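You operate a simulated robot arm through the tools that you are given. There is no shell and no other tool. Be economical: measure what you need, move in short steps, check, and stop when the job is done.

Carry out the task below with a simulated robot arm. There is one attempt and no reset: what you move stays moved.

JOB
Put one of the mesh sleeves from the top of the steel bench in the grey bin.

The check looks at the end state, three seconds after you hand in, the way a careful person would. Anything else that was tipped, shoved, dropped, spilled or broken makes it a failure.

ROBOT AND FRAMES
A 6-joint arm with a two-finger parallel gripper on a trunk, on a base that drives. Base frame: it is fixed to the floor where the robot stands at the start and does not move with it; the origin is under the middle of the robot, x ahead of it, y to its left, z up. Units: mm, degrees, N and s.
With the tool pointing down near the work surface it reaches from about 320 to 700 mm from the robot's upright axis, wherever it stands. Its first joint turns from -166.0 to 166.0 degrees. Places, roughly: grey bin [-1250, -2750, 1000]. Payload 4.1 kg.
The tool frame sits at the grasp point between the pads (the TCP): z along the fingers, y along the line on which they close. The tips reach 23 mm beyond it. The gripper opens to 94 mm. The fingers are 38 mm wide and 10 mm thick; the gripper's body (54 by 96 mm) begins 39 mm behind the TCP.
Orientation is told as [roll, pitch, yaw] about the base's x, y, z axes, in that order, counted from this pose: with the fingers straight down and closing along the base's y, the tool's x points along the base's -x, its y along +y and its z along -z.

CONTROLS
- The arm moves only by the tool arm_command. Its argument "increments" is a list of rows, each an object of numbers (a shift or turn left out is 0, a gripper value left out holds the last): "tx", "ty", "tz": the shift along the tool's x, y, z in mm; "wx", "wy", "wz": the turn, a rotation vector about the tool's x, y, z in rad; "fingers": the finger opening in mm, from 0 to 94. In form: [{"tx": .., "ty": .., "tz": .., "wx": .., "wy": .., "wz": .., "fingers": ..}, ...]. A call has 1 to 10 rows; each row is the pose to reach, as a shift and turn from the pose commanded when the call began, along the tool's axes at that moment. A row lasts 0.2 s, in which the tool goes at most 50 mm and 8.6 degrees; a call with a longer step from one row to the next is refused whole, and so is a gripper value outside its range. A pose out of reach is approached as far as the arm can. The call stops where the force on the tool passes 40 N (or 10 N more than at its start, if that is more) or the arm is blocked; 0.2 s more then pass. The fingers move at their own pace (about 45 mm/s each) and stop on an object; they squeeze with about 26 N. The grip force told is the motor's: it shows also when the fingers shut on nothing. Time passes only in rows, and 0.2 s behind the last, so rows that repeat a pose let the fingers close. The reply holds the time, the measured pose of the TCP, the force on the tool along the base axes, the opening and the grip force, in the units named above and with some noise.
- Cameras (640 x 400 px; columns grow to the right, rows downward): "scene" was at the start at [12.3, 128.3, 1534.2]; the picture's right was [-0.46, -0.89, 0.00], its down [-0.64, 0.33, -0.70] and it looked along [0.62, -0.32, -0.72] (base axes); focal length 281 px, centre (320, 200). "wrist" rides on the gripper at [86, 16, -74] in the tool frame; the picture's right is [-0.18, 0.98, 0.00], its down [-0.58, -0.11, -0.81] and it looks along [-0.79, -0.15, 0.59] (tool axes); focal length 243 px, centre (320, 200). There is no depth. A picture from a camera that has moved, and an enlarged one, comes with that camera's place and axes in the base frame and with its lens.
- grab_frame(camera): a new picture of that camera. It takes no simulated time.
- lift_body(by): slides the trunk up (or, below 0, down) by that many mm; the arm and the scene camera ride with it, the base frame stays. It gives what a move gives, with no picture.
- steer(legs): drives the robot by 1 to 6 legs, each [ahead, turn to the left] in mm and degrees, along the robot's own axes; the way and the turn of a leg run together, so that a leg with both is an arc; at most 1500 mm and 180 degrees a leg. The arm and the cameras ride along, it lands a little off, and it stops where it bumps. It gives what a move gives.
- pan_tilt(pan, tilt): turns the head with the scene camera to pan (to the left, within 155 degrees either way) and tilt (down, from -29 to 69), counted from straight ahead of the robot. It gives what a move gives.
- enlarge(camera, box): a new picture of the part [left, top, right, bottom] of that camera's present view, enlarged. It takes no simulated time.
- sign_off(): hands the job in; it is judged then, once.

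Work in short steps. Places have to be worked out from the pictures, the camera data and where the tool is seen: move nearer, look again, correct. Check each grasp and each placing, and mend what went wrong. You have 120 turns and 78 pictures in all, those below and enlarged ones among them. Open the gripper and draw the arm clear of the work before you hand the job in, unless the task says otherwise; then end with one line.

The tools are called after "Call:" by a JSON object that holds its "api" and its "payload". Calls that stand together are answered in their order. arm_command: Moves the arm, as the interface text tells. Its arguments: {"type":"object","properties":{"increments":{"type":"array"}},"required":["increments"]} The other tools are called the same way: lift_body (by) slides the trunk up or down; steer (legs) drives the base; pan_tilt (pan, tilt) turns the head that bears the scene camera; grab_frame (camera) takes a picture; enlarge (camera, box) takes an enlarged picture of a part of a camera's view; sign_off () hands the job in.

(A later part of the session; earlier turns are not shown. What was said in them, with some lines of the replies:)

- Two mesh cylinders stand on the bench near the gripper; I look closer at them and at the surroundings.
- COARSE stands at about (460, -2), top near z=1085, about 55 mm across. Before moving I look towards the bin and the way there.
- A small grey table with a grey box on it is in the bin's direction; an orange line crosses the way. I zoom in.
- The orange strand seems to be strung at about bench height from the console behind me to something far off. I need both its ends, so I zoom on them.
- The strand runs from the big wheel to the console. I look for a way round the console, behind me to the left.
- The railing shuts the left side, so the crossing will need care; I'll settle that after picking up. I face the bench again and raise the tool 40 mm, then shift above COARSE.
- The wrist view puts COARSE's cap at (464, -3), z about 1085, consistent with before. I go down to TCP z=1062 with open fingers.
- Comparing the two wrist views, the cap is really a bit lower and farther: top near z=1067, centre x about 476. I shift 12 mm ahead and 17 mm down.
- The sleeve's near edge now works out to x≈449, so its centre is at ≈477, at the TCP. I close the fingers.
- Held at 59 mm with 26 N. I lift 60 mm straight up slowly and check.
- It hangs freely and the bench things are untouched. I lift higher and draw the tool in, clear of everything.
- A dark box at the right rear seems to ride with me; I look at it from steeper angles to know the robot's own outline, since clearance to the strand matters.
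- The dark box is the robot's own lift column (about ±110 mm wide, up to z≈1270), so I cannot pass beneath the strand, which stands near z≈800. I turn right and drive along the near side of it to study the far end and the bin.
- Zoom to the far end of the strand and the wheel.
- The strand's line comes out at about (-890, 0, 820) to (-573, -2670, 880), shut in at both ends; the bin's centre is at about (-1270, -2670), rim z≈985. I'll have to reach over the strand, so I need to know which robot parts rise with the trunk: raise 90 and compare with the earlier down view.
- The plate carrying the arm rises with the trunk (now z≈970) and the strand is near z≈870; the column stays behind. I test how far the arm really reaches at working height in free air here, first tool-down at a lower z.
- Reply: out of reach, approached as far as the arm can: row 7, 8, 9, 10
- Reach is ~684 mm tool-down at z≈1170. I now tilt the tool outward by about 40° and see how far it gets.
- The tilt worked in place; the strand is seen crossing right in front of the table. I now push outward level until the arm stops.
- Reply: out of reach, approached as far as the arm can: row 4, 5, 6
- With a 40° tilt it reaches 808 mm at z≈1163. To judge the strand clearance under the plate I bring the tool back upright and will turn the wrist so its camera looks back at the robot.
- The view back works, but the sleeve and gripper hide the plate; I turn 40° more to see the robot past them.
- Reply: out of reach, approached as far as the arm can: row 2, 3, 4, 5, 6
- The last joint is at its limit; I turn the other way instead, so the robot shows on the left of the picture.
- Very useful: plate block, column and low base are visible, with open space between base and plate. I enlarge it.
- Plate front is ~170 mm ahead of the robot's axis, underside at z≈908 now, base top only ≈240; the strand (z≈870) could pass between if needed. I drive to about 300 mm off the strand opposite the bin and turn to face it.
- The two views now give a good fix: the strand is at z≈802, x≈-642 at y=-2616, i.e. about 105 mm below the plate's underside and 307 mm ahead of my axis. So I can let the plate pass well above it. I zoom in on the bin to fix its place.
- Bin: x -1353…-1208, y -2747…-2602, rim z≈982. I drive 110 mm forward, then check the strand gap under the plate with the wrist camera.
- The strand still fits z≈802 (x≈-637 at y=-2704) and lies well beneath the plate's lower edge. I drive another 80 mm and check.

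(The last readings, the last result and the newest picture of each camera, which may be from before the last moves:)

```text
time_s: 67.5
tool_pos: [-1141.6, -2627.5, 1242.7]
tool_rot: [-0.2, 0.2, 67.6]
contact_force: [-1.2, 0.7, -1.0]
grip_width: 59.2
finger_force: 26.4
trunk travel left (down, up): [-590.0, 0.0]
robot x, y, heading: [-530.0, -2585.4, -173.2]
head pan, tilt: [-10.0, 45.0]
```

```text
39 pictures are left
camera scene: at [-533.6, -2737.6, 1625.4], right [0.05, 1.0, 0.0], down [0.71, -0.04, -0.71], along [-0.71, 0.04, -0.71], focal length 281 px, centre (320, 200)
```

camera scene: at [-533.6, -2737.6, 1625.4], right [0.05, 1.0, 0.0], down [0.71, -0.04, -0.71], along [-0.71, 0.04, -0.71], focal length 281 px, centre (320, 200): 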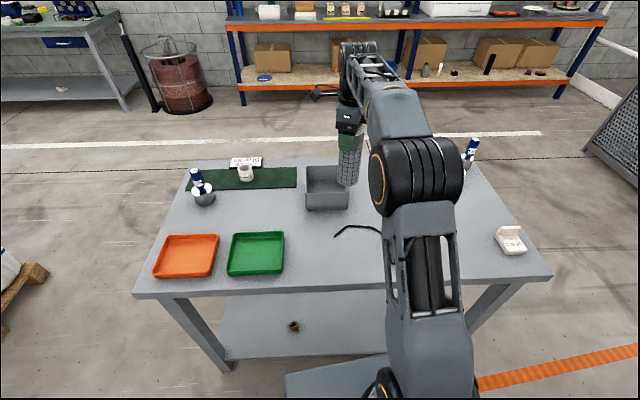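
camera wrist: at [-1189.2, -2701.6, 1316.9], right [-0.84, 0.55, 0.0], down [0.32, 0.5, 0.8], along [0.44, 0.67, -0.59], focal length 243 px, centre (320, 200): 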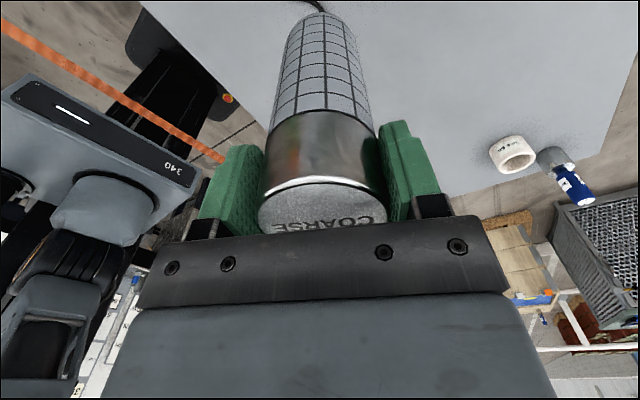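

The strand is untouched below the plate, my axis about 110 mm short of it. Now I turn the gripper so the fingers close sideways and the wrist camera faces the bin.

Call:
{"api": "arm_command", "payload": {"increments": [{"wz": -0.14}, {"wz": -0.28}, {"wz": -0.42}, {"wz": -0.56}, {"wz": -0.7}, {"wz": -0.84}, {"wz": -0.98}, {"wz": -1.12}, {"wz": -1.26}, {"wz": -1.4}]}}

Call:
{"api": "arm_command", "payload": {"increments": [{"wz": -0.14}, {"wz": -0.28}, {"wz": -0.42}, {"wz": -0.56}, {"wz": -0.68}, {"wz": -0.68}]}}

Call:
{"api": "grab_frame", "payload": {"camera": "wrist"}}

Call:
{"api": "enlarge", "payload": {"camera": "scene", "box": [260, 120, 420, 240]}}

```text
time_s: 69.7
tool_pos: [-1139.8, -2628.7, 1242.0]
tool_rot: [0.2, 0.1, 148.0]
contact_force: [0.1, 0.0, -0.7]
grip_width: 58.9
finger_force: 25.4
trunk travel left (down, up): [-590.0, 0.0]
robot x, y, heading: [-533.2, -2584.0, -173.2]
head pan, tilt: [-10.0, 45.0]
```

```text
time_s: 71.0
tool_pos: [-1139.4, -2626.9, 1241.7]
tool_rot: [0.2, 0.0, -173.3]
contact_force: [-0.7, 0.0, -0.1]
grip_width: 59.2
finger_force: 26.3
trunk travel left (down, up): [-590.0, 0.0]
robot x, y, heading: [-533.7, -2582.1, -172.9]
head pan, tilt: [-10.0, 45.0]
```

```text
38 pictures are left
camera wrist: at [-1051.9, -2633.6, 1317.5], right [-0.07, -1.0, 0.01], down [-0.59, 0.04, 0.81], along [-0.8, 0.05, -0.59], focal length 243 px, centre (320, 200)
```

wrist: 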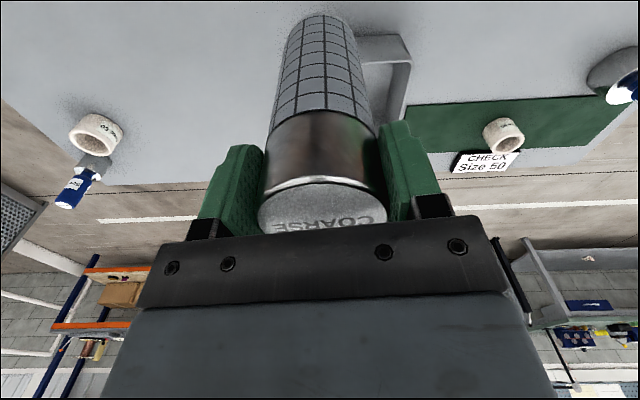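

```text
3.33 times, centred on (340, 180) of scene
camera zoom: at [-532.0, -2737.4, 1625.5], right [0.05, 1.0, 0.0], down [0.71, -0.04, -0.71], along [-0.71, 0.04, -0.71], focal length 936 px, centre (253, 267)
```

zoom: 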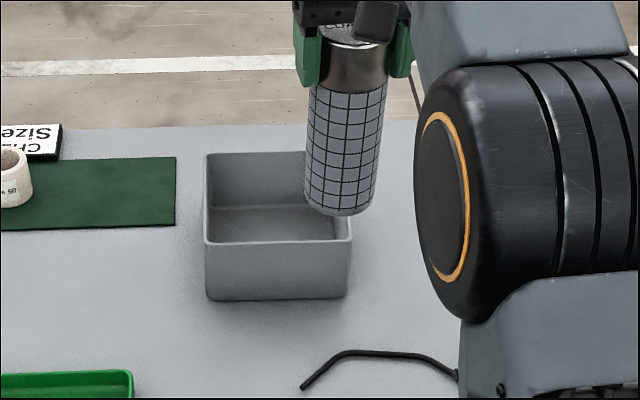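

The bin fix agrees (front wall x≈-1211, centre y≈-2674, rim 982). I move over it with a 20° outward tilt, TCP to about (-1235, -2671, 1202), sleeve still above the rim.

Call:
{"api": "arm_command", "payload": {"increments": [{"tx": -25, "ty": 8, "wy": -0.1}, {"tx": -50, "ty": 16, "tz": 10, "wy": -0.2}, {"tx": -75, "ty": 24, "tz": 20, "wy": -0.3}, {"tx": -100, "ty": 32.6, "tz": 40, "wy": -0.35}, {"tx": -100, "ty": 32.6, "tz": 40, "wy": -0.35}]}}

Call:
{"api": "enlarge", "payload": {"camera": "scene", "box": [260, 120, 420, 240]}}

Call:
{"api": "grab_frame", "payload": {"camera": "wrist"}}

```text
time_s: 72.2
tool_pos: [-1234.9, -2672.1, 1201.7]
tool_rot: [0.3, -20.1, -173.4]
contact_force: [-0.7, 0.1, -1.1]
grip_width: 59.0
finger_force: 26.0
trunk travel left (down, up): [-590.0, 0.0]
robot x, y, heading: [-530.6, -2587.0, -173.3]
head pan, tilt: [-10.0, 45.0]
```

```text
3.33 times, centred on (340, 180) of scene
camera zoom: at [-531.9, -2737.4, 1625.5], right [0.05, 1.0, 0.0], down [0.71, -0.04, -0.71], along [-0.71, 0.04, -0.71], focal length 936 px, centre (253, 267)
```

zoom: 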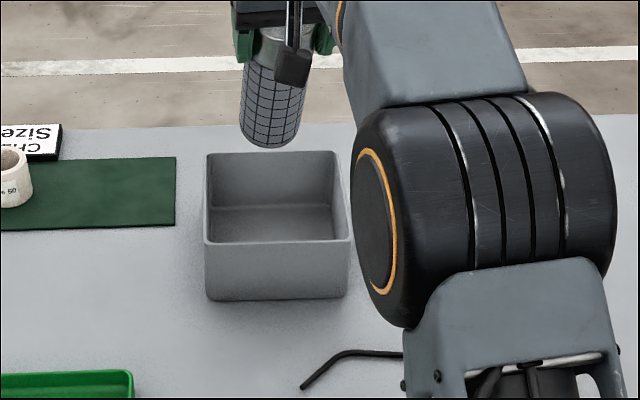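

```text
35 pictures are left
camera wrist: at [-1127.7, -2676.1, 1243.4], right [-0.06, -1.0, 0.07], down [-0.28, 0.08, 0.96], along [-0.96, 0.03, -0.28], focal length 243 px, centre (320, 200)
```

wrist: 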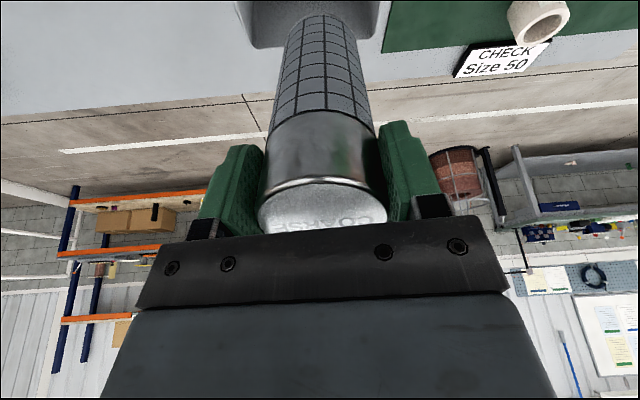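

Laterally the sleeve is in the middle of the bin and its lower end is over the opening. I lower 90 mm straight down.

Call:
{"api": "arm_command", "payload": {"increments": [{"tx": 10.3, "tz": 28.2}, {"tx": 20.6, "tz": 56.4}, {"tx": 30.9, "tz": 84.5}, {"tx": 30.9, "tz": 84.5}]}}

Call:
{"api": "enlarge", "payload": {"camera": "scene", "box": [260, 120, 420, 240]}}

Call:
{"api": "grab_frame", "payload": {"camera": "wrist"}}

```text
time_s: 73.2
tool_pos: [-1234.0, -2672.3, 1111.7]
tool_rot: [0.3, -20.0, -173.4]
contact_force: [0.2, -0.1, -1.1]
grip_width: 59.0
finger_force: 25.8
trunk travel left (down, up): [-590.0, 0.0]
robot x, y, heading: [-530.0, -2581.9, -173.3]
head pan, tilt: [-10.0, 45.0]
```

```text
3.33 times, centred on (340, 180) of scene
camera zoom: at [-532.0, -2737.4, 1625.5], right [0.05, 1.0, 0.0], down [0.71, -0.04, -0.71], along [-0.71, 0.04, -0.71], focal length 936 px, centre (253, 267)
```

zoom: 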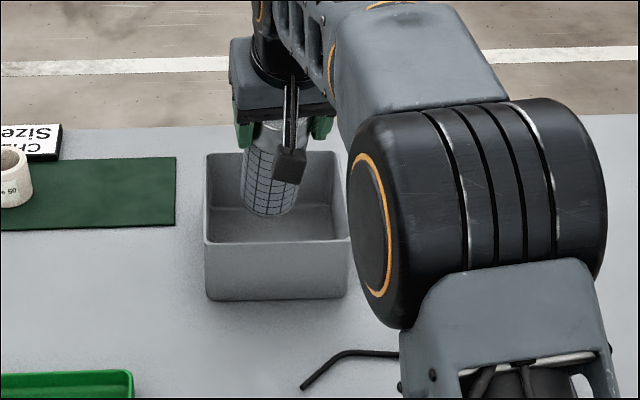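

```text
33 pictures are left
camera wrist: at [-1127.0, -2676.2, 1152.6], right [-0.06, -1.0, 0.07], down [-0.28, 0.08, 0.96], along [-0.96, 0.03, -0.29], focal length 243 px, centre (320, 200)
```

wrist: 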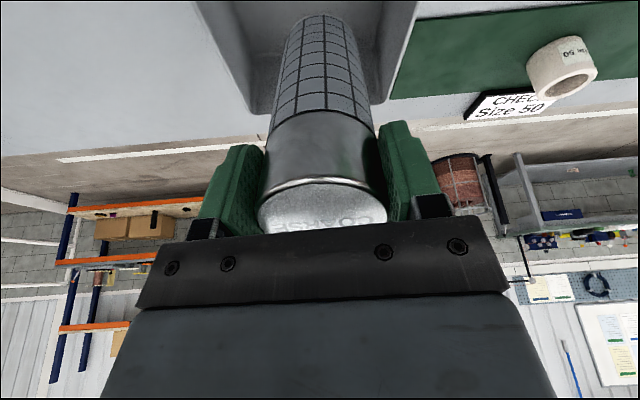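

The lower end is just entering, well centred. I lower another 42 mm.

Call:
{"api": "arm_command", "payload": {"increments": [{"tx": 6, "tz": 16.4}, {"tx": 11, "tz": 30}, {"tx": 14.4, "tz": 39.4}, {"tx": 14.4, "tz": 39.4}]}}

Call:
{"api": "enlarge", "payload": {"camera": "scene", "box": [260, 120, 420, 240]}}

```text
time_s: 74.2
tool_pos: [-1235.0, -2672.9, 1070.0]
tool_rot: [0.4, -20.0, -173.5]
contact_force: [-1.0, 0.2, -1.7]
grip_width: 59.0
finger_force: 25.8
trunk travel left (down, up): [-590.0, 0.0]
robot x, y, heading: [-530.0, -2583.9, -173.2]
head pan, tilt: [-10.0, 45.0]
```

```text
3.33 times, centred on (340, 180) of scene
camera zoom: at [-532.1, -2737.5, 1625.5], right [0.05, 1.0, 0.0], down [0.71, -0.04, -0.71], along [-0.71, 0.04, -0.71], focal length 936 px, centre (253, 267)
```

zoom: 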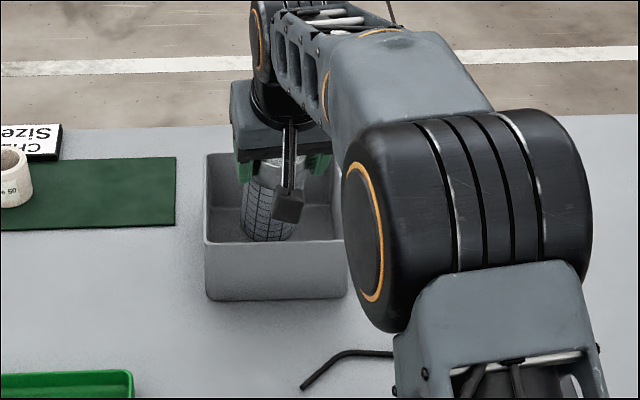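

No contact yet; the end should be ~20 mm above the bin floor. I creep down 14 mm more.

Call:
{"api": "arm_command", "payload": {"increments": [{"tx": 1.7, "tz": 4.7}, {"tx": 3.4, "tz": 9.4}, {"tx": 4.8, "tz": 13.1}, {"tx": 4.8, "tz": 13.1}]}}

```text
time_s: 75.2
tool_pos: [-1235.2, -2672.5, 1056.7]
tool_rot: [0.2, -20.1, -173.4]
contact_force: [0.4, 0.9, -0.7]
grip_width: 58.9
finger_force: 26.5
trunk travel left (down, up): [-590.0, 0.0]
robot x, y, heading: [-530.5, -2583.7, -172.9]
head pan, tilt: [-10.0, 45.0]
```

It is just off or on the floor. I open the fingers fully; the sleeve can only lean against the near wall.

Call:
{"api": "arm_command", "payload": {"increments": [{"fingers": 65}, {"fingers": 75}, {"fingers": 85}, {"fingers": 94}, {"fingers": 94}, {"fingers": 94}]}}

Call:
{"api": "grab_frame", "payload": {"camera": "wrist"}}

Call:
{"api": "enlarge", "payload": {"camera": "scene", "box": [260, 120, 420, 240]}}

```text
time_s: 76.7
tool_pos: [-1235.3, -2672.8, 1056.5]
tool_rot: [0.3, -20.0, -173.4]
contact_force: [0.1, -0.6, -0.4]
grip_width: 94.0
finger_force: 0.1
trunk travel left (down, up): [-590.0, 0.0]
robot x, y, heading: [-532.7, -2580.7, -173.0]
head pan, tilt: [-10.0, 45.0]
```

```text
31 pictures are left
camera wrist: at [-1126.9, -2676.4, 1097.4], right [-0.06, -1.0, 0.07], down [-0.28, 0.08, 0.96], along [-0.96, 0.03, -0.29], focal length 243 px, centre (320, 200)
```

wrist: 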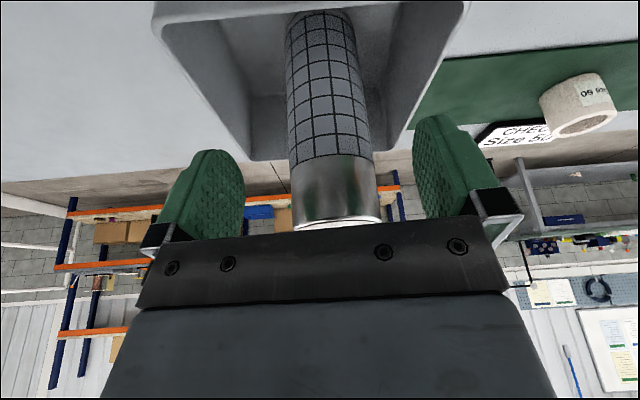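

```text
3.33 times, centred on (340, 180) of scene
camera zoom: at [-531.9, -2737.4, 1625.5], right [0.05, 1.0, 0.0], down [0.71, -0.04, -0.71], along [-0.71, 0.04, -0.71], focal length 936 px, centre (253, 267)
```

zoom: 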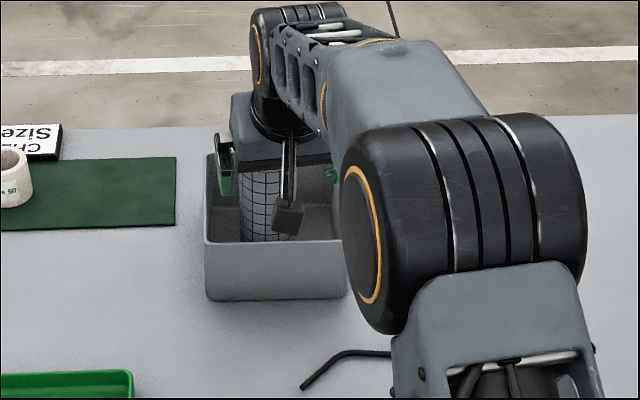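

It has settled upright in the bin between the open fingers. I withdraw along the tool axis.

Call:
{"api": "arm_command", "payload": {"increments": [{"tz": -15}, {"tz": -35}, {"tz": -65}, {"tz": -100}, {"tz": -140}, {"tz": -180}, {"tz": -180}]}}

Call:
{"api": "grab_frame", "payload": {"camera": "wrist"}}

Call:
{"api": "enlarge", "payload": {"camera": "scene", "box": [260, 120, 420, 240]}}

```text
time_s: 78.2
tool_pos: [-1173.7, -2664.0, 1226.7]
tool_rot: [0.4, -20.0, -173.4]
contact_force: [-0.6, 0.1, -0.2]
grip_width: 93.8
finger_force: 0.1
trunk travel left (down, up): [-590.0, 0.0]
robot x, y, heading: [-531.8, -2583.0, -173.0]
head pan, tilt: [-10.0, 45.0]
```

```text
29 pictures are left
camera wrist: at [-1065.8, -2668.2, 1267.2], right [-0.06, -1.0, 0.07], down [-0.28, 0.08, 0.96], along [-0.96, 0.03, -0.29], focal length 243 px, centre (320, 200)
```

wrist: 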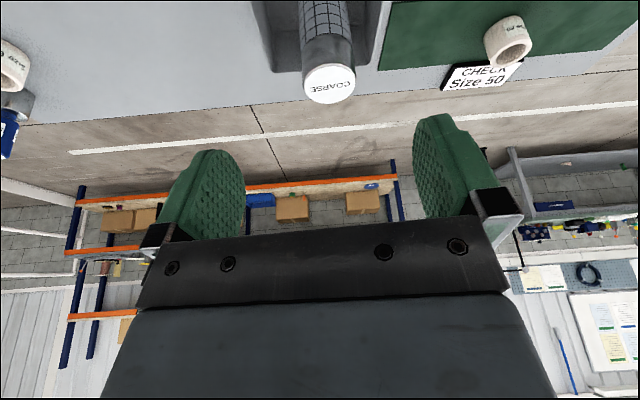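

```text
3.33 times, centred on (340, 180) of scene
camera zoom: at [-532.0, -2737.4, 1625.5], right [0.05, 1.0, 0.0], down [0.71, -0.04, -0.71], along [-0.71, 0.04, -0.71], focal length 936 px, centre (253, 267)
```

zoom: 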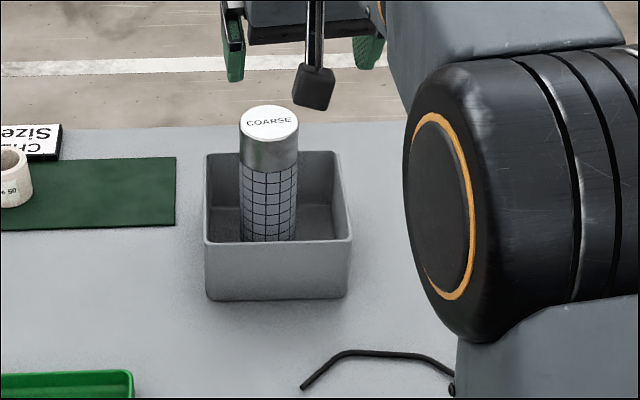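

COARSE stands upright in the grey bin and the bin has not moved. I back straight off the strand and check everything once more.

Call:
{"api": "steer", "payload": {"legs": [[-260, 0]]}}

Call:
{"api": "grab_frame", "payload": {"camera": "scene"}}

```text
time_s: 80.1
tool_pos: [-914.1, -2633.2, 1226.7]
tool_rot: [0.3, -20.1, -173.4]
contact_force: [0.2, 0.8, -0.4]
grip_width: 94.0
finger_force: 0.1
trunk travel left (down, up): [-590.0, 0.0]
robot x, y, heading: [-270.9, -2552.6, -173.1]
head pan, tilt: [-10.0, 45.0]
```

```text
27 pictures are left
camera scene: at [-273.2, -2706.0, 1625.5], right [0.05, 1.0, 0.0], down [0.71, -0.04, -0.71], along [-0.71, 0.04, -0.71], focal length 281 px, centre (320, 200)
```

scene: 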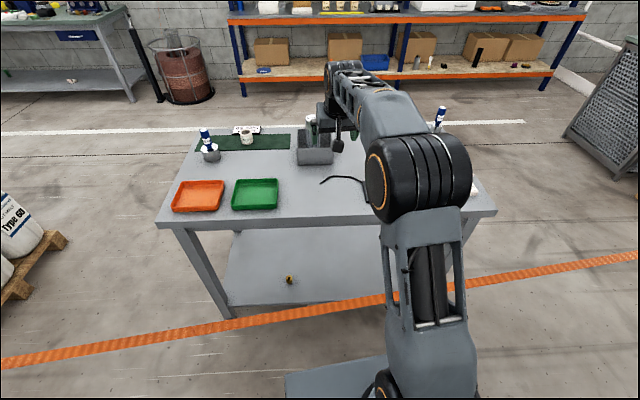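

The strand is intact, everything on the table is in place, and the arm is clear and open, so I hand in.

Call:
{"api": "sign_off", "payload": {}}

```text
The job is handed in.
```

The COARSE mesh sleeve from the steel bench is now standing upright in the grey bin. In the last pictures nothing else had been moved, and the gripper is open with the arm drawn clear.
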